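You operate a simulated robot arm through the tools that you are given. There is no shell and no other tool. Be economical: measure what you need, move in short steps, check, and stop when the job is done.

Carry out the task below with a simulated two-armed robot. There is one attempt and no reset: what you move stays moved.

Task
Seal the clear bag at the card's heat, then switch the sealer off.
Fine: the bag on the sealer's bed; read the film card; push the bag up to the stop; press once the green lamp is lit.

Only the result counts: the job must be done as asked and must still hold three seconds after the hand-in. Knocking over, shifting, dropping, spilling or breaking anything else fails it. A push-on lid holds only when it is set on centred and level and pressed home; a screw cap is set on level and turned clockwise until tight.

Robot
Two 7-joint arms with two-finger grippers on one trunk, hanging from a carriage that runs on a gantry, over the field with the corners [-195.9, -12.4], [54.1, -12.4], [54.1, 105.6], [-195.9, 105.6] (x, y) and turns from -367 to 321 degrees about z. Base frame: it is fixed where the carriage stands at the start and does not move with it; the origin is on the floor, on the carriage's upright axis, x ahead of it, y to its left, z up; the surface under the hand at the start is at about z = 78. Lengths are in cm, angles in degrees, forces in N, time in s.
The left shoulder is at the start at [0, 23.6, 164.5], the right one opposite. With the tool pointing down near the work surface each hand reaches from about 10 to 54 cm from the robot's upright axis, wherever it stands, measured 20 degrees to its own side. Places, roughly: clear bag (12x16x6 cm) [30, 10, 80]; film card [50, 20, 80]; seal dial [50, -10, 80]; seal knob [30, -10, 90]; seal lamps [50, 10, 80]; seal switch [50, 10, 80]. Payload 3.43 kg a hand.
Tool frame (each hand has its own): the origin (TCP) lies between the finger pads and is the grasp point; the fingertips stand 3 cm ahead of it; z points along the fingers, y is the line along which they close. The gripper opens to 10.4 cm. The gripper's body begins 5.7 cm behind the TCP.
Orientation is that of the tool frame in the base frame, as [roll, pitch, yaw] about the fixed x, y, z axes, in that order (R = Rz(yaw) Ry(pitch) Rx(roll)). With the fingers straight down and closing along the base's y, the tool's x points along the base's -x, its y along +y and its z along -z.

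Tools
- The arms move only by the tool servo_tool. It takes "left_plan", "right_plan" or both (then of equal length, played together; a hand with none holds still); each is a list of rows, each a list of 2 entries, a list of its own where there are three numbers: the shift along the tool's x, y, z in units of 100 mm (1.0 is 100 mm), then the turn, a rotation vector about the tool's x, y, z in units of 180 degrees (1.0 is 180 degrees). In form: [[[dx, dy, dz], [wx, wy, wz]], ...]. A call has 1 to 12 rows; each row is the pose to reach, as a shift and turn from the pose commanded when the call began, along the tool's axes at that moment. "left_gripper" and "right_gripper" are, for a hand that has rows, the finger opening in cm, from 0 to 10.4, set as the call begins (left out, the last holds). A call with a number of a shift or a turn outside -1 to 1 is refused whole. Each row takes 0.2 s and may step no farther than 5 cm and 8.6 degrees from the row before; otherwise, or with a gripper value out of range, the whole call is refused. A pose out of reach is approached as far as the arm can. The call stops where the force on the tool passes 40 N (or 10 N more than at its start, if that is more) or the arm is blocked; 0.2 s more then pass. Each finger travels about 4.5 cm/s and halts on what it meets, pressing with about 34 N; the grip force reading is that of the motor and also rises with nothing between the fingers. The clock runs only during rows and for 0.2 s after the last one: add rows that repeat a pose to give the fingers time. The reply holds the time, the measured pose of the TCP, the force on the tool along the base axes, the opening and the grip force, in the units named above and with some noise, with the torque about the TCP (base axes, N m) and any sound that the robot's microphone picked up.
- Cameras (640 x 400 px; columns grow to the right, rows downward): "scene" is now at [25.51, -0.1, 175.63]; the picture's right is [-0.04, -1.00, 0.00], its down [-0.93, 0.03, -0.36] and it looks along [0.36, -0.01, -0.93] (base axes); focal length 276 px, centre (320, 200). "left" rides on the left gripper at [6.7, -1.8, -9] in its tool frame; the picture's right is [0.25, 0.97, 0.00], its down [-0.73, 0.19, -0.66] and it looks along [-0.64, 0.17, 0.75] (tool axes); focal length 218 px, centre (320, 200). "right" rides on the right gripper at [6.7, 1.8, -9] in its tool frame; the picture's right is [-0.25, 0.97, 0.00], its down [-0.73, -0.19, -0.66] and it looks along [-0.64, -0.17, 0.75] (tool axes); focal length 218 px, centre (320, 200). There is no depth. A picture from a camera that has moved, and an enlarged one, comes with that camera's place and axes in the base frame and with its lens.
- capture(camera): a new picture of that camera. No time passes.
- raise_lower(by): slides the trunk up (or, below 0, down) by that many cm; the arms and the scene camera ride with it, the base frame stays. It gives what a move gives, with no picture.
- steer(legs): drives the robot by 1 to 6 legs, each [ahead, left, turn to the left] in cm, cm and degrees, along the robot's own axes; the way and the turn of a leg run together, so that a leg with both is an arc; at most 150 cm and 180 degrees a leg. The arms and the cameras ride along, it lands a little off, and it stops where it bumps. It keeps to its track: a leg is cut to what the track allows. It gives what a move gives.
- pan_tilt(pan, tilt): turns the head with the scene camera to pan (to the left, within 86 degrees either way) and tilt (down, from -29 to 69), counted from straight ahead of the robot. It gives what a move gives.
- close_up(camera, box): a new picture of the part [left, top, right, bottom] of that camera's present view, enlarged. No time passes.
- close_job(): hands the job in; it is judged then, once.

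Go step by step. Nothing tells you exact positions but the pictures and the camera data: compare them with the known pose of the tool, close in by small moves and look again before you grip or let go. The budget is 120 turns and 92 pictures, counting those below and the enlarged ones. Unless the task says otherwise, let go and move clear before handing in, and close with one line.

The tools are called after "Emit:" by a JSON object that holds its "method" and its "body". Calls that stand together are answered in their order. servo_tool: Moves the arms, as the interface text tells. Its arguments: {"type":"object","properties":{"left_plan":{"type":"array"},"left_gripper":{"type":"number"},"right_plan":{"type":"array"},"right_gripper":{"type":"number"}},"required":[]} The other tools are called the same way: raise_lower (by) slides the trunk up or down; steer (legs) drives the base; pan_tilt (pan, tilt) turns the head that bears the scene camera; capture (camera) takes a picture; close_up (camera, box) takes an enlarged picture of a part of a camera's view; close_job () hands the job in.

At the start:

```text
time: 0.0
left_eef_pos: [58.39, 21.99, 123.94]
left_ee_rot: [-180.0, -0.1, 180.0]
left_wrist_force: [-0.1, 0.4, 0.7]
left_wrist_torque: [0.04, 0.01, 0.0]
left_opening: 10.41
left_grasp_force: 0.0
right_eef_pos: [53.57, -20.2, 119.27]
right_ee_rot: [-179.9, -0.1, 180.0]
right_wrist_force: [-0.3, -0.2, -0.5]
right_wrist_torque: [-0.01, 0.02, 0.03]
right_opening: 10.39
right_grasp_force: 0.1
trunk travel left (down, up): [-55.5, 8.5]
robot x, y, heading: [0.11, -0.4, 0.2]
head pan, tilt: [-2.0, 68.8]
```

scene: 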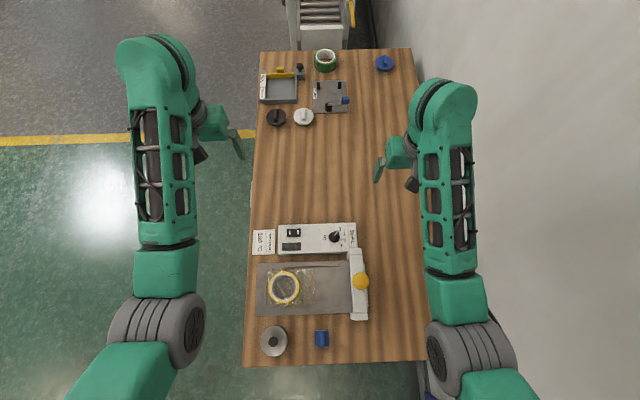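
right: 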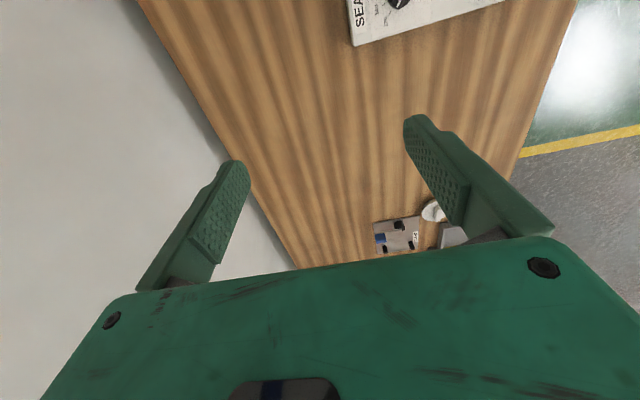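
left: 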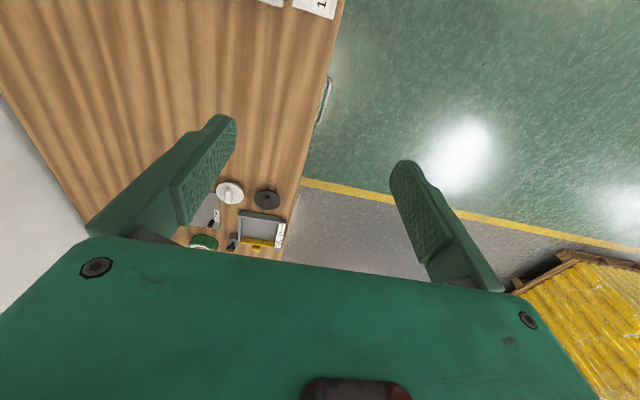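

I see the table with the sealer (bed with the clear bag, control box, jaw with a yellow knob) ahead below the camera. I'll zoom in on the sealer parts first.

Emit:
{"method": "close_up", "body": {"camera": "scene", "box": [240, 215, 380, 302]}}

Emit:
{"method": "close_up", "body": {"camera": "scene", "box": [240, 250, 380, 337]}}

Emit:
{"method": "close_up", "body": {"camera": "scene", "box": [250, 220, 360, 260]}}

```text
4.57 times, centred on (310, 258) of scene
camera zoom: at [25.51, -0.1, 175.63], right [-0.04, -1.0, 0.0], down [-0.93, 0.03, -0.36], along [0.36, -0.01, -0.93], focal length 1262 px, centre (366, -67)
```

zoom: 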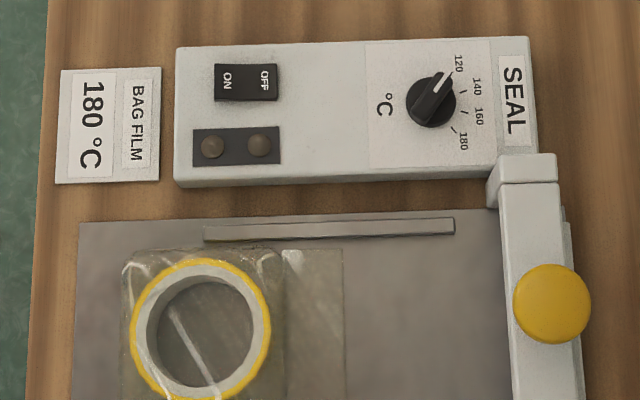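

```text
4.57 times, centred on (310, 294) of scene
camera zoom: at [25.51, -0.1, 175.63], right [-0.04, -1.0, 0.0], down [-0.93, 0.03, -0.36], along [0.36, -0.01, -0.93], focal length 1262 px, centre (366, -227)
```

zoom: 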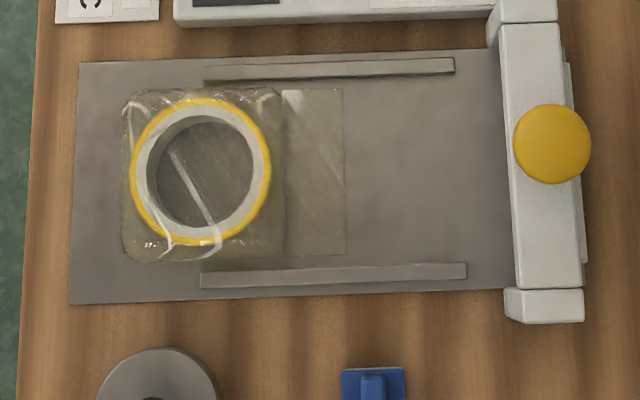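

```text
5.82 times, centred on (305, 240) of scene
camera zoom: at [25.51, -0.1, 175.63], right [-0.04, -1.0, 0.0], down [-0.93, 0.03, -0.36], along [0.36, -0.01, -0.93], focal length 1606 px, centre (407, -33)
```

zoom: 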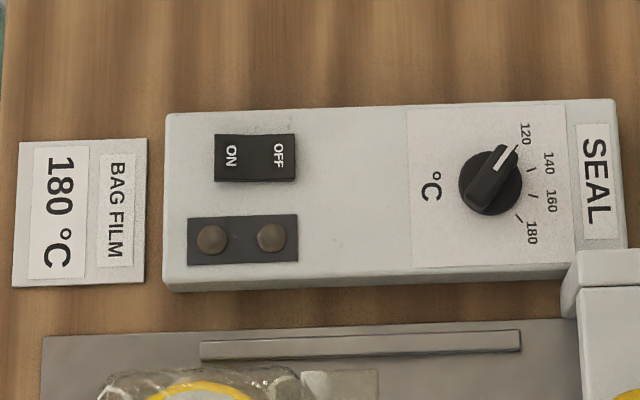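

The card says 180 °C and the dial stands at 120, with the switch off and the bag pointing its flap towards the jaw at right (-y). I'll bring the right hand over the dial and turn the left hand to face -y beside the bag, high up, to look more closely.

Emit:
{"method": "servo_tool", "body": {"right_plan": [[[0.05, 0.08, 0.08], [0, 0, 0]], [[0.1, 0.16, 0.16], [0, 0, 0]], [[0.15, 0.24, 0.24], [0, 0, 0]], [[0.2, 0.32, 0.32], [0, 0, 0]], [[0.25, 0.4, 0.4], [0, 0, 0]], [[0.3, 0.48, 0.48], [0, 0, 0]], [[0.35, 0.56, 0.56], [0, 0, 0]], [[0.4, 0.64, 0.64], [0, 0, 0]], [[0.45, 0.72, 0.72], [0, 0, 0]], [[0.5, 0.8, 0.8], [0, 0, 0]], [[0.55, 0.9, 0.85], [0, 0, 0]], [[0.62, 1.0, 0.9], [0, 0, 0]]], "left_plan": [[[0.08, 0.02, 0.08], [0, 0, 0.0417]], [[0.16, 0.04, 0.16], [0, 0, 0.0833]], [[0.24, 0.06, 0.24], [0, 0, 0.125]], [[0.32, 0.08, 0.32], [0, 0, 0.1667]], [[0.4, 0.1, 0.4], [0, 0, 0.2083]], [[0.48, 0.12, 0.48], [0, 0, 0.25]], [[0.56, 0.14, 0.56], [0, 0, 0.2917]], [[0.64, 0.16, 0.64], [0, 0, 0.3333]], [[0.72, 0.18, 0.72], [0, 0, 0.375]], [[0.8, 0.2, 0.8], [0, 0, 0.4167]], [[0.9, 0.2, 0.9], [0, 0, 0.4583]], [[1.0, 0.2, 1.0], [0, 0, 0.5]]]}}

```text
time: 2.6
left_eef_pos: [48.31, 24.03, 113.91]
left_ee_rot: [-179.9, 0.0, 89.9]
left_wrist_force: [0.3, -0.6, -1.4]
left_wrist_torque: [0.0, -0.01, -0.01]
left_opening: 10.42
left_grasp_force: 0.0
right_eef_pos: [47.3, -10.23, 110.26]
right_ee_rot: [179.9, -0.1, -180.0]
right_wrist_force: [1.1, -0.1, -0.1]
right_wrist_torque: [0.01, 0.0, 0.02]
right_opening: 10.39
right_grasp_force: 0.1
trunk travel left (down, up): [-55.5, 8.5]
robot x, y, heading: [-0.12, -0.26, 0.1]
head pan, tilt: [-2.0, 68.8]
```

Both hands are where I wanted. I'll bring the left hand further back to the bag's side and down, then look.

Emit:
{"method": "servo_tool", "body": {"left_plan": [[[0, -0.25, 0.1], [0, 0, 0]], [[0.02, -0.5, 0.2], [0, 0, 0]], [[0.03, -0.75, 0.3], [0, 0, 0]], [[0.04, -1.0, 0.4], [0, 0, 0]]]}}

Emit:
{"method": "servo_tool", "body": {"left_plan": [[[0, -0.2, 0.2], [0, 0, 0]], [[0, -0.4, 0.4], [0, 0, 0]], [[0, -0.62, 0.6], [0, 0, 0]]]}}

Emit:
{"method": "capture", "body": {"camera": "left"}}

Emit:
{"method": "capture", "body": {"camera": "scene"}}

Emit:
{"method": "capture", "body": {"camera": "right"}}

```text
time: 3.6
left_eef_pos: [38.55, 24.46, 109.84]
left_ee_rot: [179.9, 0.0, 90.0]
left_wrist_force: [-0.1, -1.0, 0.0]
left_wrist_torque: [-0.02, -0.01, 0.01]
left_opening: 10.42
left_grasp_force: 0.0
right_eef_pos: [47.2, -10.02, 110.21]
right_ee_rot: [179.9, 0.0, 180.0]
right_wrist_force: [0.3, -0.3, -0.2]
right_wrist_torque: [-0.01, -0.01, -0.01]
right_opening: 10.4
right_grasp_force: 0.1
trunk travel left (down, up): [-55.5, 8.5]
robot x, y, heading: [-0.46, -0.05, 0.1]
head pan, tilt: [-2.0, 68.8]
```

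```text
time: 4.4
left_eef_pos: [32.31, 24.39, 104.1]
left_ee_rot: [180.0, 0.0, 90.0]
left_wrist_force: [-0.1, -0.1, 0.2]
left_wrist_torque: [0.02, 0.01, -0.01]
left_opening: 10.41
left_grasp_force: 0.2
right_eef_pos: [47.45, -10.06, 110.19]
right_ee_rot: [180.0, 0.1, 179.9]
right_wrist_force: [-0.2, 0.2, 0.4]
right_wrist_torque: [-0.01, -0.06, -0.02]
right_opening: 10.4
right_grasp_force: 0.0
trunk travel left (down, up): [-55.5, 8.5]
robot x, y, heading: [0.06, -0.08, 0.1]
head pan, tilt: [-2.0, 68.8]
```

```text
85 pictures are left
camera left: at [30.67, 31.13, 113.01], right [0.97, 0.25, 0.0], down [0.19, -0.73, 0.66], along [0.17, -0.64, -0.75], focal length 218 px, centre (320, 200)
```

left: 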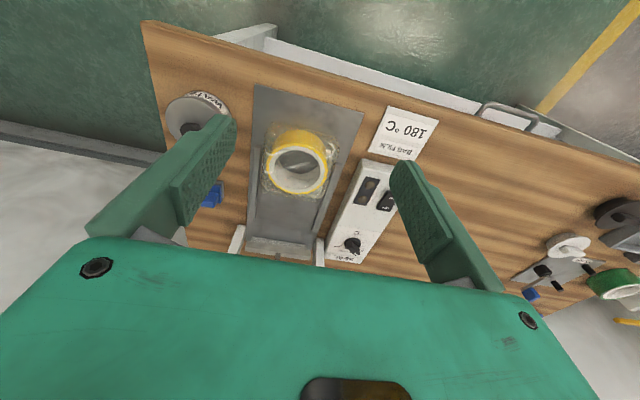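

```text
84 pictures are left
camera scene: at [25.5, -0.1, 175.63], right [-0.04, -1.0, 0.0], down [-0.93, 0.03, -0.36], along [0.36, -0.01, -0.93], focal length 276 px, centre (320, 200)
```

scene: 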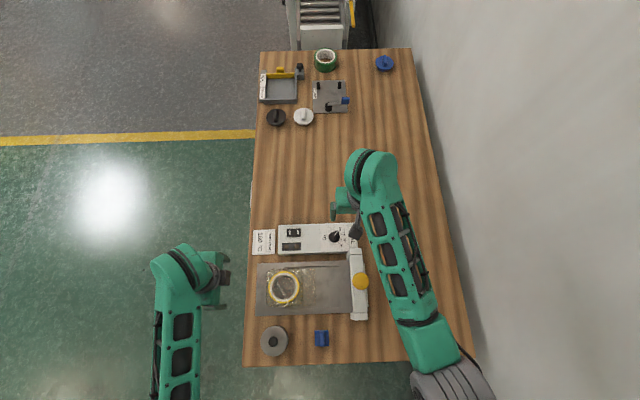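

```text
83 pictures are left
camera right: at [40.62, -8.33, 119.23], right [0.25, 0.97, 0.0], down [0.73, -0.19, 0.66], along [0.64, -0.17, -0.75], focal length 218 px, centre (320, 200)
```

right: 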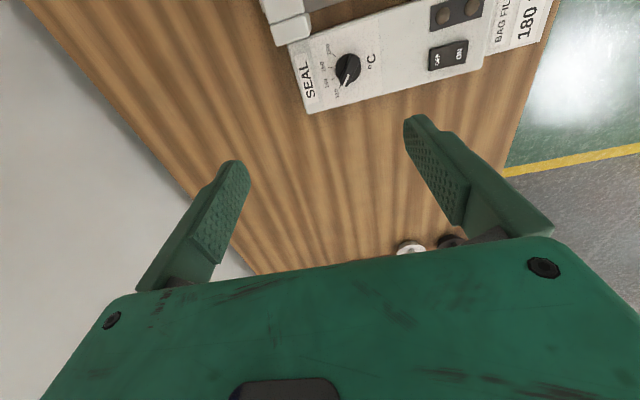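

The dial is around [47.6, -6]. I'll zoom the hand cameras on the jaw and stop and on the dial.

Emit:
{"method": "close_up", "body": {"camera": "left", "box": [210, 80, 420, 265]}}

Emit:
{"method": "close_up", "body": {"camera": "right", "box": [270, 0, 480, 115]}}

```text
2.16 times, centred on (315, 172) of left
camera zoom: at [30.67, 31.13, 113.01], right [0.97, 0.25, 0.0], down [0.19, -0.73, 0.66], along [0.17, -0.64, -0.75], focal length 472 px, centre (331, 260)
```

zoom: 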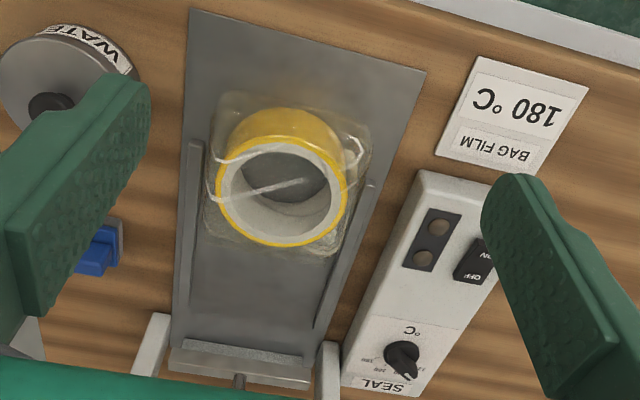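

```text
3.05 times, centred on (375, 58) of right
camera zoom: at [40.62, -8.33, 119.23], right [0.25, 0.97, 0.0], down [0.73, -0.19, 0.66], along [0.64, -0.17, -0.75], focal length 665 px, centre (152, 634)
```

zoom: 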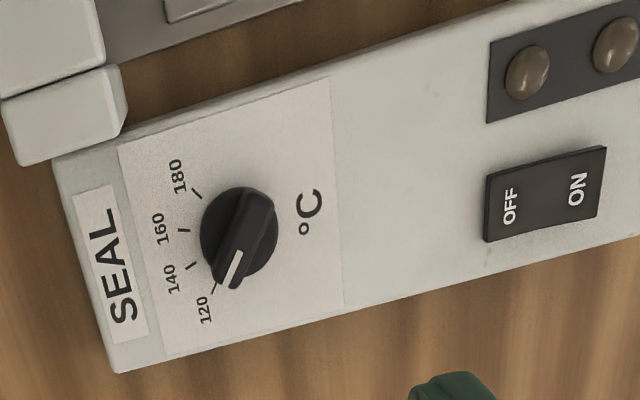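

Dial pointer yaw is about -38° in base; I'll line the right hand up over it with the fingers across the bar, coming down to z≈96.

Emit:
{"method": "servo_tool", "body": {"right_plan": [[[0, 0.08, 0.2], [0, 0, 0.0422]], [[0, 0.16, 0.4], [0, 0, 0.0844]], [[0, 0.24, 0.6], [0, 0, 0.1267]], [[0, 0.32, 0.8], [0, 0, 0.1689]], [[0, 0.4, 1.0], [0, 0, 0.2111]]], "right_gripper": 6}}

Emit:
{"method": "servo_tool", "body": {"right_plan": [[[0, 0, 0.2], [0, 0, 0]], [[0, 0, 0.4], [0, 0, 0]]]}}

Emit:
{"method": "capture", "body": {"camera": "right"}}

Emit:
{"method": "close_up", "body": {"camera": "scene", "box": [280, 205, 400, 280]}}

```text
time: 5.6
left_eef_pos: [32.35, 24.54, 103.98]
left_ee_rot: [-180.0, 0.0, 90.0]
left_wrist_force: [0.7, 0.5, 0.4]
left_wrist_torque: [0.0, 0.01, 0.04]
left_opening: 10.42
left_grasp_force: 0.0
right_eef_pos: [43.93, -8.28, 113.99]
right_ee_rot: [180.0, 0.0, 143.0]
right_wrist_force: [0.4, 0.6, 0.0]
right_wrist_torque: [-0.02, 0.02, 0.02]
right_opening: 5.97
right_grasp_force: 0.0
right hand out of reach, approached as far as the arm can: row 3, 4, 5
trunk travel left (down, up): [-55.5, 8.5]
robot x, y, heading: [0.14, 0.11, -0.2]
head pan, tilt: [-2.0, 68.8]
```

```text
time: 6.2
left_eef_pos: [32.46, 24.42, 104.0]
left_ee_rot: [180.0, 0.0, 90.0]
left_wrist_force: [-0.6, 0.0, -0.2]
left_wrist_torque: [0.01, -0.01, -0.01]
left_opening: 10.42
left_grasp_force: 0.0
right_eef_pos: [43.28, -8.49, 114.16]
right_ee_rot: [-180.0, 0.0, 142.0]
right_wrist_force: [-0.4, -0.2, 0.5]
right_wrist_torque: [-0.04, -0.01, 0.02]
right_opening: 6.0
right_grasp_force: 0.1
right hand out of reach, approached as far as the arm can: row 1, 2
trunk travel left (down, up): [-55.5, 8.5]
robot x, y, heading: [0.44, 0.07, -0.1]
head pan, tilt: [-2.0, 68.8]
```

```text
80 pictures are left
camera right: at [39.12, -3.03, 123.14], right [0.8, 0.61, 0.0], down [0.46, -0.6, 0.66], along [0.4, -0.52, -0.75], focal length 218 px, centre (320, 200)
```

right: 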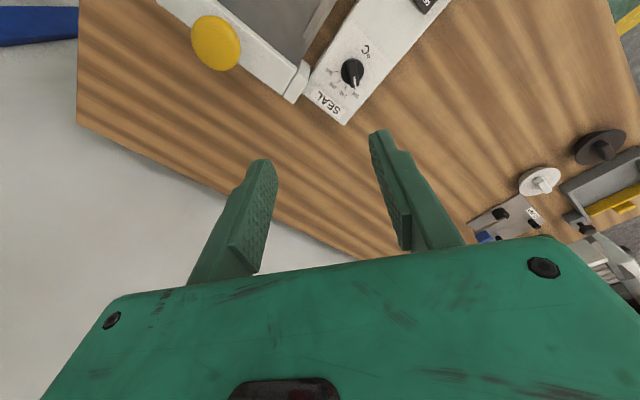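

```text
5.33 times, centred on (340, 242) of scene
camera zoom: at [25.51, -0.1, 175.63], right [-0.04, -1.0, 0.0], down [-0.93, 0.03, -0.36], along [0.36, -0.01, -0.93], focal length 1472 px, centre (213, -27)
```

zoom: 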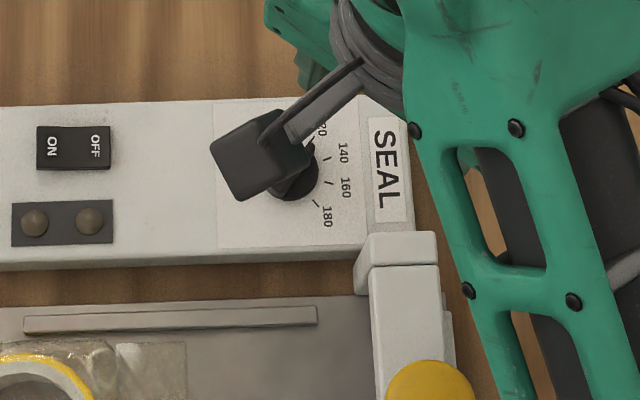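

The arm ran out of reach because the trunk is high; I'll lower the trunk 15 cm (both hands stay well above everything) and retry.

Emit:
{"method": "raise_lower", "body": {"by": -15}}

```text
time: 8.0
left_eef_pos: [32.44, 24.31, 88.96]
left_ee_rot: [180.0, 0.0, 90.0]
left_wrist_force: [0.0, 0.1, 0.1]
left_wrist_torque: [0.01, 0.01, 0.02]
left_opening: 10.41
left_grasp_force: 0.1
right_eef_pos: [43.4, -8.54, 99.1]
right_ee_rot: [180.0, 0.1, 141.9]
right_wrist_force: [0.8, 0.4, -0.5]
right_wrist_torque: [0.02, 0.0, 0.01]
right_opening: 5.99
right_grasp_force: 0.1
trunk travel left (down, up): [-40.5, 23.5]
robot x, y, heading: [-0.26, 0.32, 0.1]
head pan, tilt: [-2.0, 68.8]
```

Emit:
{"method": "servo_tool", "body": {"right_plan": [[[-0.06, 0.15, 0.0], [0, 0, 0]]]}}

```text
time: 8.3
left_eef_pos: [32.34, 24.52, 89.02]
left_ee_rot: [180.0, -0.1, 89.9]
left_wrist_force: [0.7, -0.8, 0.0]
left_wrist_torque: [-0.01, 0.0, 0.03]
left_opening: 10.39
left_grasp_force: 0.1
right_eef_pos: [43.96, -8.26, 99.27]
right_ee_rot: [-180.0, 0.0, 142.0]
right_wrist_force: [-0.1, 0.7, -0.6]
right_wrist_torque: [0.01, -0.07, 0.02]
right_opening: 6.01
right_grasp_force: 0.0
right hand out of reach, approached as far as the arm can: row 1
trunk travel left (down, up): [-40.5, 23.5]
robot x, y, heading: [-0.24, -0.17, -0.3]
head pan, tilt: [-2.0, 68.8]
```

The right hand can't reach the dial at that yaw, but the left wrist turns freely that way. I'll lift both hands, then turn the robot right about 27° so the dial is comfortably on the left hand's side.

Emit:
{"method": "servo_tool", "body": {"left_plan": [[[0, 0, -0.4], [0, 0, 0]], [[0, 0, -0.8], [0, 0, 0]], [[0, 0, -1.0], [0, 0, 0]]], "right_plan": [[[0.15, -0.1, -0.3], [0, 0, 0]], [[0.3, -0.2, -0.6], [0, 0, 0]], [[0.45, -0.3, -0.9], [0, 0, 0]]]}}

Emit:
{"method": "steer", "body": {"legs": [[0, 0, -27]]}}

Emit:
{"method": "capture", "body": {"camera": "scene"}}

```text
time: 8.9
left_eef_pos: [32.85, 24.56, 95.7]
left_ee_rot: [-179.9, 0.0, 90.1]
left_wrist_force: [-0.4, -0.1, -0.2]
left_wrist_torque: [-0.01, 0.01, 0.02]
left_opening: 10.38
left_grasp_force: 0.1
right_eef_pos: [37.66, -9.98, 95.23]
right_ee_rot: [-170.2, -4.7, 142.1]
right_wrist_force: [10.7, -3.0, 1.8]
right_wrist_torque: [-0.11, -0.12, 0.4]
right_opening: 5.73
right_grasp_force: 0.0
right hand out of reach, approached as far as the arm can: row 1
trunk travel left (down, up): [-40.5, 23.5]
robot x, y, heading: [0.19, 0.2, 0.1]
head pan, tilt: [-2.0, 68.8]
stopped in row 2 (right hand): the force on the tool passed its limit at 54 N (the readings are from after the stop); the commanded pose is now the measured one
```

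```text
time: 10.7
left_eef_pos: [39.96, 7.32, 95.7]
left_ee_rot: [-179.9, 0.0, 63.4]
left_wrist_force: [0.6, 0.9, -0.4]
left_wrist_torque: [-0.01, 0.03, 0.01]
left_opening: 10.4
left_grasp_force: 0.0
right_eef_pos: [29.01, -25.56, 95.11]
right_ee_rot: [-170.0, -5.0, 115.3]
right_wrist_force: [1.1, -0.1, 0.1]
right_wrist_torque: [-0.03, -0.03, 0.0]
right_opening: 5.99
right_grasp_force: 0.1
trunk travel left (down, up): [-40.5, 23.5]
robot x, y, heading: [-0.51, 0.24, -26.7]
head pan, tilt: [-2.0, 68.8]
```

```text
78 pictures are left
camera scene: at [22.72, -11.55, 160.63], right [-0.48, -0.88, 0.0], down [-0.82, 0.45, -0.36], along [0.32, -0.17, -0.93], focal length 276 px, centre (320, 200)
```

scene: 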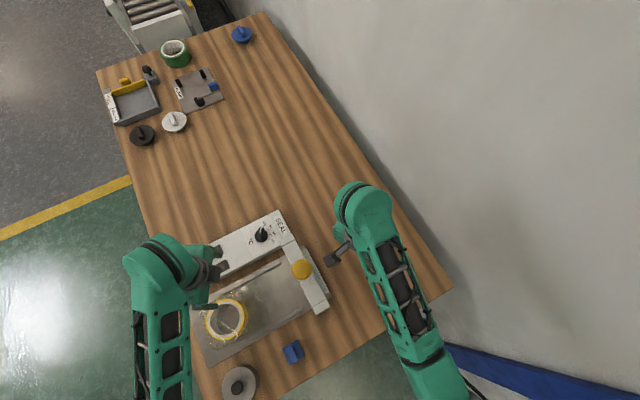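

The sealer is still in place (dial ≈[47.5,-6.0], knob ≈[32.6,-12.3]). I'll move the left hand over the dial, turned across its bar.

Emit:
{"method": "servo_tool", "body": {"left_plan": [[[-0.05, 0.08, -0.04], [0, 0, -0.0437]], [[-0.1, 0.16, -0.08], [0, 0, -0.0873]], [[-0.15, 0.24, -0.12], [0, 0, -0.131]], [[-0.2, 0.32, -0.16], [0, 0, -0.1747]], [[-0.25, 0.4, -0.2], [0, 0, -0.2183]], [[-0.3, 0.48, -0.2], [0, 0, -0.262]], [[-0.35, 0.56, -0.2], [0, 0, -0.3057]], [[-0.4, 0.64, -0.2], [0, 0, -0.3493]], [[-0.45, 0.7, -0.2], [0, 0, -0.393]], [[-0.5, 0.75, -0.2], [0, 0, -0.4367]]], "left_gripper": 5}}

```text
time: 12.9
left_eef_pos: [44.49, -0.64, 97.69]
left_ee_rot: [-180.0, 0.0, 142.1]
left_wrist_force: [0.4, -0.2, -0.2]
left_wrist_torque: [-0.04, 0.01, 0.0]
left_opening: 5.01
left_grasp_force: 0.2
right_eef_pos: [28.96, -25.62, 95.09]
right_ee_rot: [-169.9, -5.1, 115.4]
right_wrist_force: [0.2, -0.3, -0.6]
right_wrist_torque: [-0.02, -0.02, 0.04]
right_opening: 6.02
right_grasp_force: 0.1
trunk travel left (down, up): [-40.5, 23.5]
robot x, y, heading: [0.25, 0.11, -26.5]
head pan, tilt: [-2.0, 68.8]
```

Emit:
{"method": "servo_tool", "body": {"left_plan": [[[-0.28, -0.12, 0.2], [0, 0, 0]], [[-0.565, -0.24, 0.5], [0, 0, 0]]]}}

Emit:
{"method": "capture", "body": {"camera": "left"}}

Emit:
{"method": "close_up", "body": {"camera": "scene", "box": [180, 180, 340, 280]}}

```text
time: 13.5
left_eef_pos: [47.46, -5.94, 92.58]
left_ee_rot: [-180.0, -0.1, 142.2]
left_wrist_force: [-0.1, -0.4, 0.9]
left_wrist_torque: [0.0, -0.01, 0.01]
left_opening: 4.99
left_grasp_force: 0.2
right_eef_pos: [28.96, -25.57, 95.12]
right_ee_rot: [-170.0, -5.1, 115.4]
right_wrist_force: [0.1, 0.4, -1.0]
right_wrist_torque: [-0.03, 0.0, -0.01]
right_opening: 5.98
right_grasp_force: 0.0
trunk travel left (down, up): [-40.5, 23.5]
robot x, y, heading: [-0.1, 0.1, -26.6]
head pan, tilt: [-2.0, 68.8]
```

```text
77 pictures are left
camera left: at [41.15, -3.2, 101.6], right [0.4, 0.92, 0.0], down [0.69, -0.3, 0.66], along [0.6, -0.26, -0.75], focal length 218 px, centre (320, 200)
```

left: 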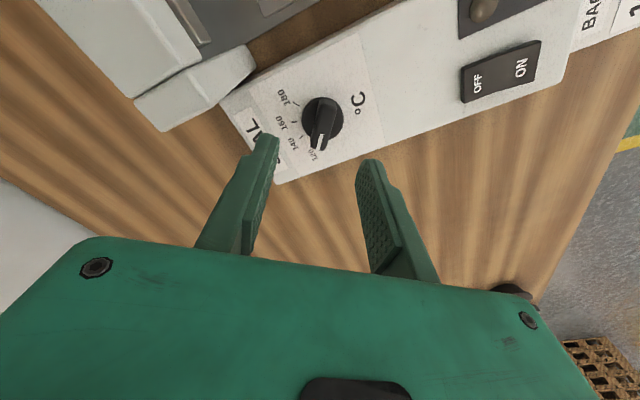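

```text
4.00 times, centred on (260, 230) of scene
camera zoom: at [22.72, -11.56, 160.64], right [-0.48, -0.88, 0.0], down [-0.82, 0.45, -0.36], along [0.32, -0.17, -0.93], focal length 1104 px, centre (560, 80)
```

zoom: 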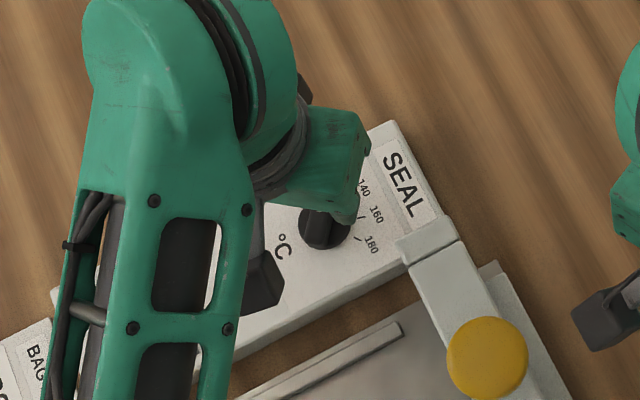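

Emit:
{"method": "close_up", "body": {"camera": "left", "box": [260, 70, 390, 170]}}

```text
4.00 times, centred on (325, 120) of left
camera zoom: at [41.15, -3.2, 101.6], right [0.4, 0.92, 0.0], down [0.69, -0.3, 0.66], along [0.6, -0.26, -0.75], focal length 873 px, centre (300, 520)
```

zoom: 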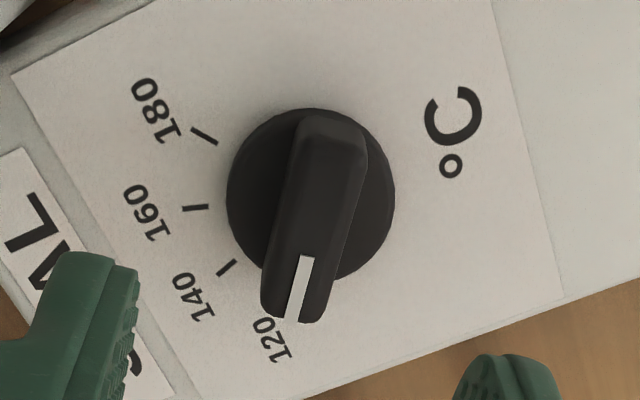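

The dial's centre is about [47.8,-5.8], pointer at yaw ≈-34°, 180 tick at ≈-139° — so about 105° clockwise from above. I'll align and descend onto it.

Emit:
{"method": "servo_tool", "body": {"left_plan": [[[-0.02, 0.03, 0.2], [0, 0, -0.022]], [[-0.02, 0.03, 0.4], [0, 0, -0.022]], [[-0.02, 0.03, 0.55], [0, 0, -0.022]]]}}

Emit:
{"method": "capture", "body": {"camera": "left"}}

```text
time: 14.3
left_eef_pos: [47.7, -5.8, 87.12]
left_ee_rot: [-180.0, -0.1, 146.0]
left_wrist_force: [-0.4, -0.7, 0.0]
left_wrist_torque: [-0.03, 0.03, -0.01]
left_opening: 5.0
left_grasp_force: 0.0
right_eef_pos: [29.05, -25.52, 95.1]
right_ee_rot: [-170.0, -5.0, 115.5]
right_wrist_force: [-0.4, -0.1, -0.1]
right_wrist_torque: [-0.02, 0.0, 0.01]
right_opening: 6.01
right_grasp_force: 0.1
trunk travel left (down, up): [-40.5, 23.5]
robot x, y, heading: [-0.06, 0.23, -26.4]
head pan, tilt: [-2.0, 68.8]
```

```text
74 pictures are left
camera left: at [41.18, -3.5, 96.05], right [0.33, 0.94, 0.0], down [0.71, -0.25, 0.66], along [0.62, -0.22, -0.76], focal length 218 px, centre (320, 200)
```

left: 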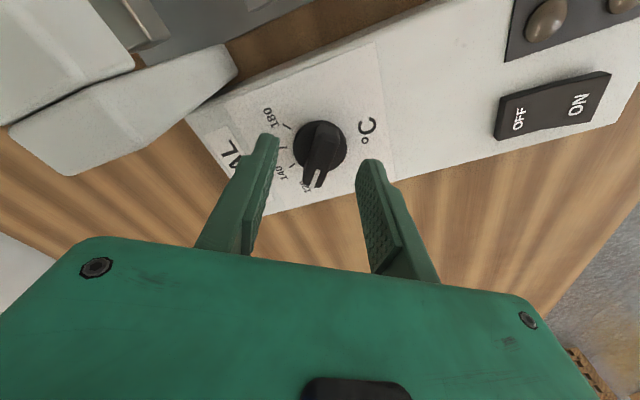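

Emit:
{"method": "servo_tool", "body": {"left_plan": [[[0, 0, 0.05], [0, 0, 0]], [[0, 0, 0.09], [0, 0, 0]]]}}

Emit:
{"method": "close_up", "body": {"camera": "left", "box": [220, 80, 420, 205]}}

```text
time: 14.9
left_eef_pos: [47.74, -5.92, 86.21]
left_ee_rot: [-180.0, -0.1, 146.0]
left_wrist_force: [-0.4, 0.2, 0.5]
left_wrist_torque: [0.02, -0.02, 0.02]
left_opening: 5.0
left_grasp_force: 0.1
right_eef_pos: [28.91, -25.57, 95.13]
right_ee_rot: [-170.0, -5.1, 115.4]
right_wrist_force: [-0.6, -1.9, -1.4]
right_wrist_torque: [0.02, -0.04, -0.01]
right_opening: 5.99
right_grasp_force: 0.1
trunk travel left (down, up): [-40.5, 23.5]
robot x, y, heading: [0.36, -0.33, -26.5]
head pan, tilt: [-2.0, 68.8]
```

```text
3.20 times, centred on (320, 142) of left
camera zoom: at [41.3, -3.51, 95.18], right [0.33, 0.94, 0.0], down [0.71, -0.25, 0.66], along [0.62, -0.22, -0.76], focal length 698 px, centre (320, 384)
```

zoom: 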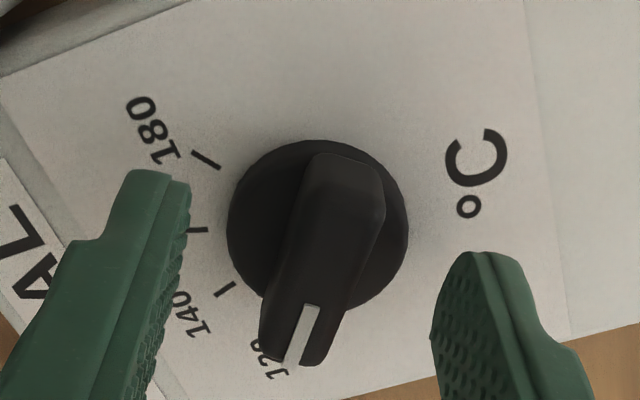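

Emit:
{"method": "servo_tool", "body": {"left_plan": [[[0.01, 0.02, 0.02], [0, 0, 0]], [[0.01, 0.02, 0.02], [0, 0, 0]], [[0.01, 0.02, 0.02], [0, 0, 0]], [[0.01, 0.02, 0.02], [0, 0, 0]]], "left_gripper": 0}}

Emit:
{"method": "close_up", "body": {"camera": "left", "box": [220, 80, 420, 205]}}

```text
time: 15.9
left_eef_pos: [47.82, -5.66, 85.94]
left_ee_rot: [-179.9, -0.1, 145.9]
left_wrist_force: [-0.5, -4.2, -4.7]
left_wrist_torque: [0.06, 0.01, -0.72]
left_opening: 1.55
left_grasp_force: 45.0
right_eef_pos: [28.91, -25.71, 95.15]
right_ee_rot: [-170.0, -5.1, 115.3]
right_wrist_force: [0.5, -0.1, 0.1]
right_wrist_torque: [-0.01, 0.01, 0.0]
right_opening: 5.99
right_grasp_force: 0.1
trunk travel left (down, up): [-40.5, 23.5]
robot x, y, heading: [0.44, -0.35, -26.7]
head pan, tilt: [-2.0, 68.8]
```

```text
3.20 times, centred on (320, 142) of left
camera zoom: at [41.22, -3.34, 94.93], right [0.33, 0.94, 0.0], down [0.71, -0.25, 0.65], along [0.62, -0.22, -0.76], focal length 698 px, centre (320, 384)
```

zoom: 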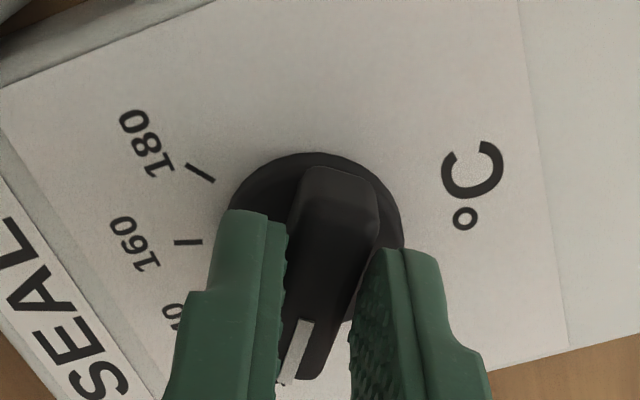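

The bar is gripped (1.55 cm). I'll turn it clockwise, first about 45°.

Emit:
{"method": "servo_tool", "body": {"left_plan": [[[0, 0, 0], [0, 0, 0.0417]], [[0, 0, 0], [0, 0, 0.0833]], [[0, 0, 0], [0, 0, 0.125]], [[0, 0, 0], [0, 0, 0.1667]], [[0, 0, 0], [0, 0, 0.2083]], [[0, 0, 0], [0, 0, 0.25]]]}}

Emit:
{"method": "capture", "body": {"camera": "left"}}

```text
time: 17.3
left_eef_pos: [47.94, -5.4, 85.85]
left_ee_rot: [-180.0, -0.2, 100.9]
left_wrist_force: [16.2, -0.1, -25.8]
left_wrist_torque: [0.23, -0.27, 0.08]
left_opening: 1.5
left_grasp_force: 44.7
right_eef_pos: [29.07, -25.53, 95.14]
right_ee_rot: [-170.1, -5.1, 115.4]
right_wrist_force: [-0.4, 0.7, -0.5]
right_wrist_torque: [0.03, -0.01, 0.01]
right_opening: 6.02
right_grasp_force: 0.1
trunk travel left (down, up): [-40.5, 23.5]
robot x, y, heading: [-0.17, -0.01, -26.7]
head pan, tilt: [-2.0, 68.8]
```

```text
71 pictures are left
camera left: at [45.04, 0.75, 94.93], right [0.9, 0.43, 0.0], down [0.33, -0.68, 0.65], along [0.28, -0.59, -0.76], focal length 218 px, centre (320, 200)
```

left: 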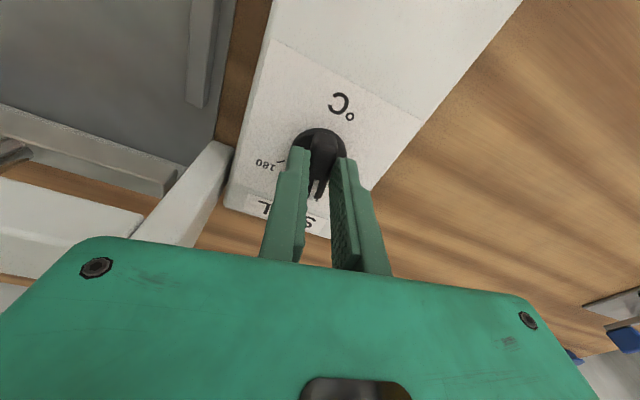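

Emit:
{"method": "servo_tool", "body": {"left_plan": [[[0, 0.02, 0.0], [0, 0, 0.0]], [[0, 0.02, 0.02], [0, 0, 0]]]}}

Emit:
{"method": "close_up", "body": {"camera": "left", "box": [220, 80, 420, 205]}}

```text
time: 17.9
left_eef_pos: [48.01, -5.51, 85.95]
left_ee_rot: [-179.9, -0.1, 101.0]
left_wrist_force: [2.9, 3.6, -8.4]
left_wrist_torque: [1.32, 0.21, 0.02]
left_opening: 1.48
left_grasp_force: 44.8
right_eef_pos: [28.91, -25.37, 95.21]
right_ee_rot: [-170.0, -5.0, 115.4]
right_wrist_force: [0.9, -0.6, -0.6]
right_wrist_torque: [0.03, -0.03, 0.02]
right_opening: 6.02
right_grasp_force: 0.0
trunk travel left (down, up): [-40.5, 23.5]
robot x, y, heading: [-0.3, -0.2, -26.8]
head pan, tilt: [-2.0, 68.8]
```

```text
3.20 times, centred on (320, 142) of left
camera zoom: at [45.04, 0.77, 94.92], right [0.9, 0.43, 0.0], down [0.33, -0.68, 0.66], along [0.28, -0.59, -0.76], focal length 698 px, centre (320, 384)
```

zoom: 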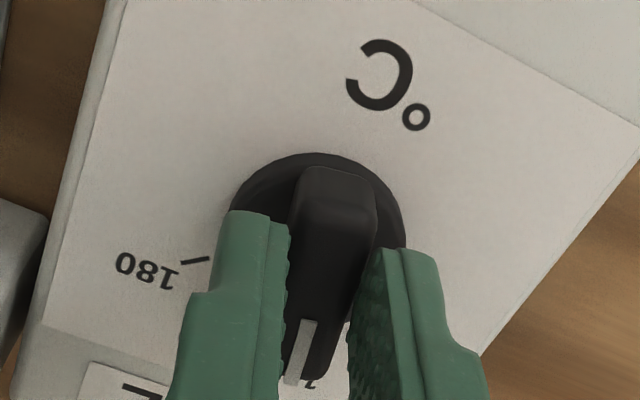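

Forces eased, and the dial turns with the hand. Now the remaining ~60°.

Emit:
{"method": "servo_tool", "body": {"left_plan": [[[0, 0, 0], [0, 0, 0.0417]], [[0, 0, 0], [0, 0, 0.0833]], [[0, 0, 0], [0, 0, 0.125]], [[0, 0, 0], [0, 0, 0.1667]], [[0, 0, 0], [0, 0, 0.2083]], [[0, 0, 0], [0, 0, 0.25]], [[0, 0, 0], [0, 0, 0.2917]], [[0, 0, 0], [0, 0, 0.3333]]]}}

Emit:
{"method": "close_up", "body": {"camera": "left", "box": [220, 80, 420, 205]}}

```text
time: 19.7
left_eef_pos: [48.36, -5.48, 85.93]
left_ee_rot: [180.0, -0.2, 40.8]
left_wrist_force: [26.6, -6.3, -27.4]
left_wrist_torque: [-0.24, -0.33, 0.1]
left_opening: 1.47
left_grasp_force: 45.0
right_eef_pos: [29.43, -25.68, 95.1]
right_ee_rot: [-170.1, -4.9, 115.4]
right_wrist_force: [0.1, 0.1, -0.5]
right_wrist_torque: [0.0, 0.01, 0.01]
right_opening: 5.99
right_grasp_force: 0.0
trunk travel left (down, up): [-40.5, 23.5]
robot x, y, heading: [0.11, -0.12, -26.6]
head pan, tilt: [-2.0, 68.8]
```

```text
3.20 times, centred on (320, 142) of left
camera zoom: at [52.38, 0.07, 94.94], right [0.82, -0.57, 0.0], down [-0.43, -0.62, 0.66], along [-0.37, -0.54, -0.76], focal length 698 px, centre (320, 384)
```

zoom: 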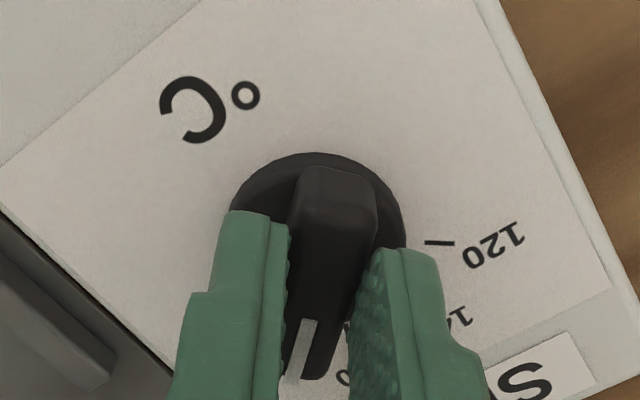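

Turned by about 105°. I'll release, rise a little and check where the pointer stands.

Emit:
{"method": "servo_tool", "body": {"left_plan": [[[0.02, 0.015, 0], [0, 0, 0]], [[0.02, 0.015, 0], [0, 0, 0]]]}}

Emit:
{"method": "servo_tool", "body": {"left_plan": [[[0, 0, 0], [0, 0, 0]], [[0, 0, 0], [0, 0, 0]], [[0, 0, 0], [0, 0, 0]], [[0, 0, 0], [0, 0, 0]], [[0, 0, -0.3], [0, 0, 0]], [[0, 0, -0.6], [0, 0, 0]]], "left_gripper": 5}}

Emit:
{"method": "close_up", "body": {"camera": "left", "box": [220, 60, 420, 185]}}

```text
time: 20.3
left_eef_pos: [48.41, -5.56, 86.04]
left_ee_rot: [180.0, -0.1, 40.9]
left_wrist_force: [11.1, -3.5, -10.6]
left_wrist_torque: [0.8, -1.1, 0.08]
left_opening: 1.46
left_grasp_force: 45.1
right_eef_pos: [29.2, -25.69, 95.13]
right_ee_rot: [-170.0, -5.0, 115.4]
right_wrist_force: [-0.1, -0.2, -0.1]
right_wrist_torque: [0.01, -0.03, -0.01]
right_opening: 6.04
right_grasp_force: 0.1
trunk travel left (down, up): [-40.5, 23.5]
robot x, y, heading: [-0.11, -0.02, -26.8]
head pan, tilt: [-2.0, 68.8]
```

```text
time: 21.7
left_eef_pos: [48.26, -5.36, 91.95]
left_ee_rot: [-179.9, 0.1, 41.0]
left_wrist_force: [0.2, -0.1, 0.4]
left_wrist_torque: [-0.01, 0.01, 0.01]
left_opening: 5.01
left_grasp_force: 0.2
right_eef_pos: [28.97, -25.48, 95.1]
right_ee_rot: [-170.0, -5.0, 115.4]
right_wrist_force: [0.5, -0.3, -0.7]
right_wrist_torque: [0.0, 0.02, -0.03]
right_opening: 6.0
right_grasp_force: 0.0
trunk travel left (down, up): [-40.5, 23.5]
robot x, y, heading: [-0.04, -0.17, -26.5]
head pan, tilt: [-2.0, 68.8]
```

```text
3.20 times, centred on (320, 122) of left
camera zoom: at [52.25, 0.21, 100.91], right [0.83, -0.56, 0.0], down [-0.42, -0.62, 0.66], along [-0.37, -0.54, -0.75], focal length 698 px, centre (320, 448)
```

zoom: 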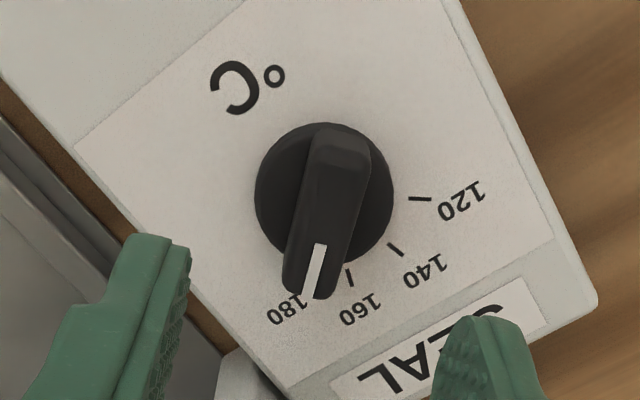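

The pointer is near 180; I'll move the hand off towards the switch, and check the pointer from the scene camera.

Emit:
{"method": "servo_tool", "body": {"left_plan": [[[0.07, -0.06, -0.1], [0, 0, -0.0417]], [[0.14, -0.12, -0.2], [0, 0, -0.0833]], [[0.21, -0.18, -0.2], [0, 0, -0.125]], [[0.28, -0.24, -0.2], [0, 0, -0.1667]], [[0.36, -0.3, -0.2], [0, 0, -0.2083]], [[0.44, -0.36, -0.2], [0, 0, -0.25]], [[0.52, -0.42, -0.2], [0, 0, -0.2917]], [[0.6, -0.5, -0.2], [0, 0, -0.3333]], [[0.68, -0.6, -0.2], [0, 0, -0.375]], [[0.76, -0.7, -0.2], [0, 0, -0.4167]], [[0.84, -0.8, -0.2], [0, 0, -0.4583]], [[0.92, -0.9, -0.2], [0, 0, -0.5]]], "left_gripper": 0}}

Emit:
{"method": "close_up", "body": {"camera": "scene", "box": [230, 205, 310, 255]}}

Emit:
{"method": "capture", "body": {"camera": "scene"}}

```text
time: 24.3
left_eef_pos: [49.26, 7.23, 93.68]
left_ee_rot: [-180.0, 0.0, 131.0]
left_wrist_force: [-0.2, 0.0, 0.5]
left_wrist_torque: [0.02, 0.02, -0.01]
left_opening: 0.01
left_grasp_force: 33.4
right_eef_pos: [28.92, -25.58, 95.18]
right_ee_rot: [-170.0, -5.0, 115.5]
right_wrist_force: [-0.3, -0.2, -0.4]
right_wrist_torque: [-0.02, -0.01, -0.01]
right_opening: 6.0
right_grasp_force: 0.0
trunk travel left (down, up): [-40.5, 23.5]
robot x, y, heading: [-0.33, -0.27, -26.9]
head pan, tilt: [-2.0, 68.8]
```

```text
8.00 times, centred on (270, 230) of scene
camera zoom: at [22.72, -11.53, 160.63], right [-0.48, -0.88, 0.0], down [-0.82, 0.45, -0.36], along [0.32, -0.17, -0.93], focal length 2208 px, centre (720, -40)
```

zoom: 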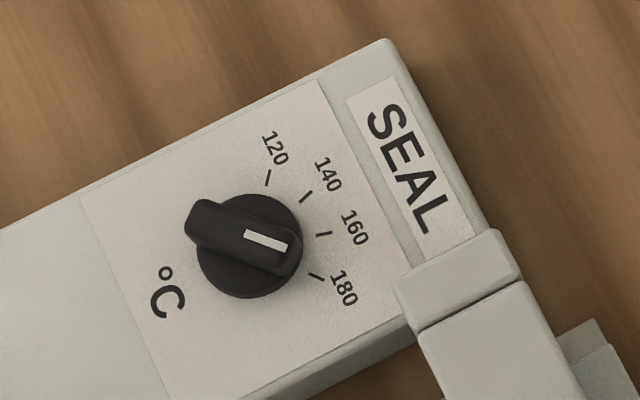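

```text
66 pictures are left
camera scene: at [22.72, -11.53, 160.63], right [-0.48, -0.88, 0.0], down [-0.82, 0.45, -0.36], along [0.32, -0.17, -0.93], focal length 276 px, centre (320, 200)
```

scene: 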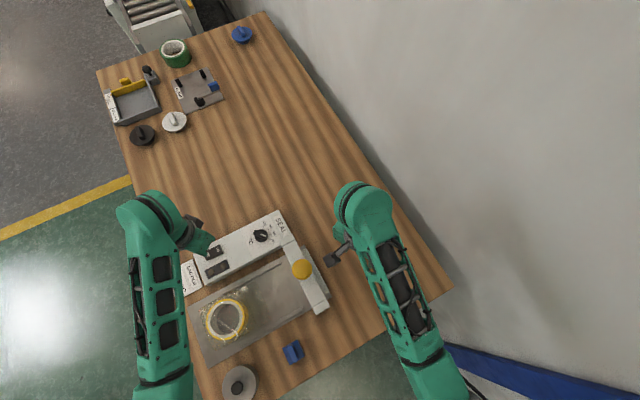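

The pointer looks several degrees short of the 180 tick. Zooming harder to measure it.

Emit:
{"method": "close_up", "body": {"camera": "scene", "box": [248, 222, 280, 242]}}

```text
16.00 times, centred on (264, 232) of scene
camera zoom: at [22.72, -11.53, 160.63], right [-0.48, -0.88, 0.0], down [-0.82, 0.45, -0.36], along [0.32, -0.17, -0.93], focal length 4417 px, centre (1216, -312)
```

zoom: 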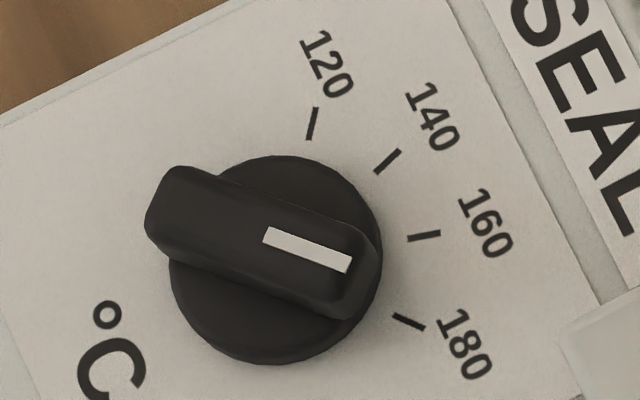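

About 6° short (≈176 °C). I'll go back, regrip the bar and turn it by the remaining 6°.

Emit:
{"method": "servo_tool", "body": {"left_plan": [[[-0.076, -0.078, 0], [0, 0, 0.0417]], [[-0.152, -0.155, 0], [0, 0, 0.0833]], [[-0.229, -0.232, 0], [0, 0, 0.125]], [[-0.305, -0.31, 0], [0, 0, 0.1667]], [[-0.381, -0.388, 0], [0, 0, 0.2083]], [[-0.457, -0.465, 0], [0, 0, 0.25]], [[-0.534, -0.542, 0], [0, 0, 0.2917]], [[-0.61, -0.62, 0], [0, 0, 0.3333]], [[-0.686, -0.698, 0], [0, 0, 0.375]], [[-0.762, -0.775, 0], [0, 0, 0.4167]], [[-0.838, -0.853, 0], [0, 0, 0.4583]], [[-0.915, -0.93, 0], [0, 0, 0.495]]], "left_gripper": 4}}

Emit:
{"method": "servo_tool", "body": {"left_plan": [[[0, 0, 0.25], [0, 0, 0]], [[0, 0, 0.5], [0, 0, 0]], [[0, 0, 0.65], [0, 0, 0]]]}}

Emit:
{"method": "close_up", "body": {"camera": "left", "box": [220, 80, 420, 205]}}

```text
time: 26.9
left_eef_pos: [48.24, -5.67, 93.87]
left_ee_rot: [180.0, 0.0, 41.8]
left_wrist_force: [-0.7, -0.8, -0.1]
left_wrist_torque: [-0.02, 0.03, 0.01]
left_opening: 3.99
left_grasp_force: 0.1
right_eef_pos: [29.05, -25.67, 95.02]
right_ee_rot: [-170.1, -5.1, 115.4]
right_wrist_force: [0.5, -0.5, 0.0]
right_wrist_torque: [0.01, -0.01, 0.03]
right_opening: 6.0
right_grasp_force: 0.1
trunk travel left (down, up): [-40.5, 23.5]
robot x, y, heading: [0.1, -0.19, -26.5]
head pan, tilt: [-2.0, 68.8]
```

```text
time: 27.7
left_eef_pos: [48.28, -5.73, 87.2]
left_ee_rot: [-179.8, 0.0, 42.0]
left_wrist_force: [0.0, 0.3, 0.1]
left_wrist_torque: [0.02, 0.02, -0.01]
left_opening: 4.0
left_grasp_force: 0.1
right_eef_pos: [28.99, -25.6, 95.08]
right_ee_rot: [-170.1, -5.0, 115.4]
right_wrist_force: [-0.1, 0.4, 1.0]
right_wrist_torque: [-0.02, 0.02, 0.03]
right_opening: 6.0
right_grasp_force: 0.0
trunk travel left (down, up): [-40.5, 23.5]
robot x, y, heading: [0.01, 0.38, -26.6]
head pan, tilt: [-2.0, 68.8]
```

```text
3.20 times, centred on (320, 142) of left
camera zoom: at [52.05, 0.07, 96.31], right [0.83, -0.55, 0.0], down [-0.42, -0.63, 0.66], along [-0.36, -0.55, -0.75], focal length 698 px, centre (320, 384)
```

zoom: 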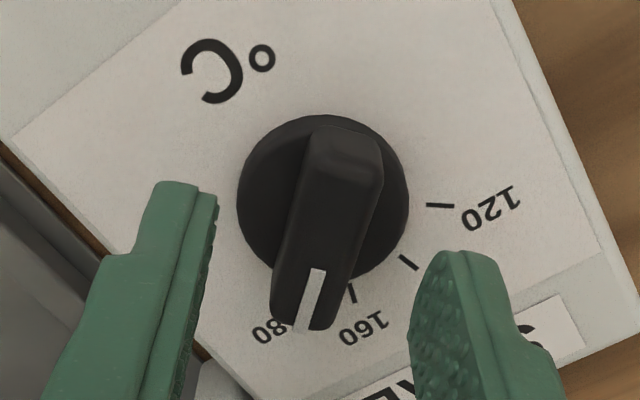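

Emit:
{"method": "servo_tool", "body": {"left_plan": [[[0, 0.01, 0.06], [0, 0, 0]], [[0, 0.01, 0.11], [0, 0, 0]]]}}

Emit:
{"method": "servo_tool", "body": {"left_plan": [[[0, 0, 0], [0, 0, 0]], [[0, 0, 0], [0, 0, 0]], [[0, 0, 0], [0, 0, 0]], [[0, 0, 0], [0, 0, 0]], [[0, 0, 0], [0, 0, 0.02]], [[0, 0, 0], [0, 0, 0.04]], [[0, 0, 0], [0, 0, 0.04]]], "left_gripper": 0}}

Emit:
{"method": "servo_tool", "body": {"left_plan": [[[0, 0, 0], [0, 0, 0]], [[0, 0, 0], [0, 0, 0]], [[0, 0, 0], [0, 0, 0]], [[0, 0, -0.3], [0, 0, 0]], [[0, 0, -0.7], [0, 0, 0]]], "left_gripper": 4}}

Emit:
{"method": "close_up", "body": {"camera": "left", "box": [220, 60, 420, 185]}}

Emit:
{"method": "close_up", "body": {"camera": "scene", "box": [230, 205, 310, 255]}}

```text
time: 28.3
left_eef_pos: [48.3, -5.84, 86.2]
left_ee_rot: [-179.9, 0.1, 41.9]
left_wrist_force: [0.3, 0.6, -0.4]
left_wrist_torque: [-0.01, 0.02, -0.03]
left_opening: 4.0
left_grasp_force: 0.1
right_eef_pos: [29.06, -25.5, 95.03]
right_ee_rot: [-170.0, -4.9, 115.4]
right_wrist_force: [0.8, -0.5, 0.7]
right_wrist_torque: [0.01, 0.02, 0.01]
right_opening: 6.03
right_grasp_force: 0.1
trunk travel left (down, up): [-40.5, 23.5]
robot x, y, heading: [0.11, -0.36, -26.6]
head pan, tilt: [-2.0, 68.8]
```

```text
time: 29.9
left_eef_pos: [48.25, -5.85, 86.2]
left_ee_rot: [-179.9, 0.1, 34.8]
left_wrist_force: [0.4, -3.1, -5.1]
left_wrist_torque: [-0.03, -0.1, 1.16]
left_opening: 1.48
left_grasp_force: 45.5
right_eef_pos: [29.05, -25.75, 95.19]
right_ee_rot: [-170.1, -5.0, 115.3]
right_wrist_force: [0.7, 0.3, -0.5]
right_wrist_torque: [0.01, -0.02, 0.0]
right_opening: 6.03
right_grasp_force: 0.0
trunk travel left (down, up): [-40.5, 23.5]
robot x, y, heading: [0.13, 0.13, -26.4]
head pan, tilt: [-2.0, 68.8]
```

```text
time: 31.1
left_eef_pos: [48.21, -5.77, 93.18]
left_ee_rot: [-179.8, 0.1, 34.6]
left_wrist_force: [0.5, -0.1, 0.1]
left_wrist_torque: [0.03, 0.01, 0.01]
left_opening: 3.98
left_grasp_force: 0.1
right_eef_pos: [29.14, -25.64, 95.15]
right_ee_rot: [-170.0, -4.9, 115.4]
right_wrist_force: [0.1, 0.0, 0.1]
right_wrist_torque: [0.0, -0.01, -0.01]
right_opening: 6.02
right_grasp_force: 0.1
trunk travel left (down, up): [-40.5, 23.5]
robot x, y, heading: [0.22, 0.02, -26.5]
head pan, tilt: [-2.0, 68.8]
```

```text
3.20 times, centred on (320, 122) of left
camera zoom: at [52.85, -0.52, 102.19], right [0.76, -0.65, 0.0], down [-0.49, -0.57, 0.66], along [-0.43, -0.5, -0.75], focal length 698 px, centre (320, 448)
```

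zoom: 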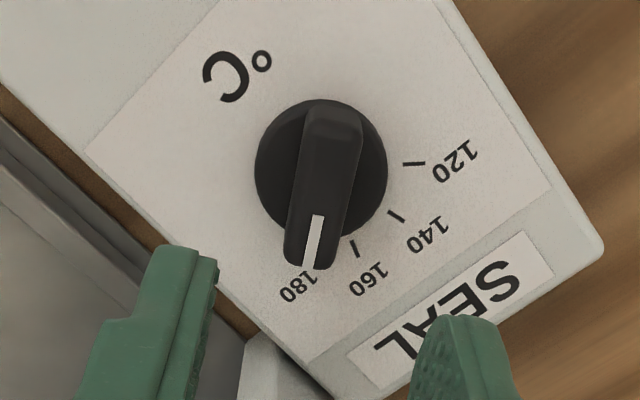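

```text
8.00 times, centred on (270, 230) of scene
camera zoom: at [22.73, -11.54, 160.63], right [-0.48, -0.88, 0.0], down [-0.82, 0.45, -0.36], along [0.32, -0.17, -0.93], focal length 2208 px, centre (720, -40)
```

zoom: 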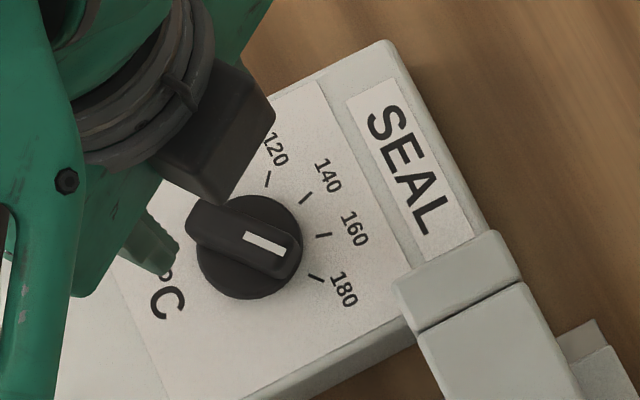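

Emit:
{"method": "close_up", "body": {"camera": "scene", "box": [248, 222, 280, 242]}}

```text
16.00 times, centred on (264, 232) of scene
camera zoom: at [22.73, -11.54, 160.63], right [-0.48, -0.88, 0.0], down [-0.82, 0.45, -0.36], along [0.32, -0.17, -0.93], focal length 4417 px, centre (1216, -312)
```

zoom: 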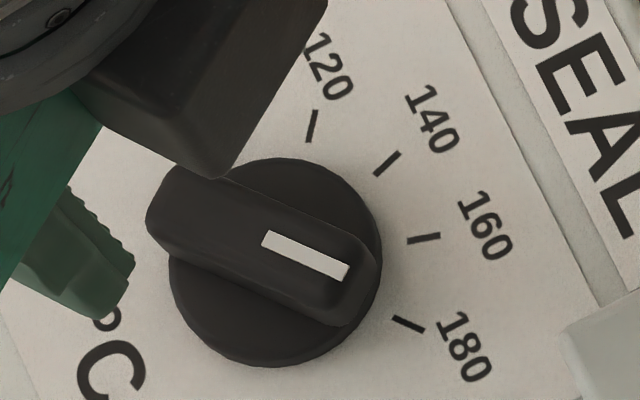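

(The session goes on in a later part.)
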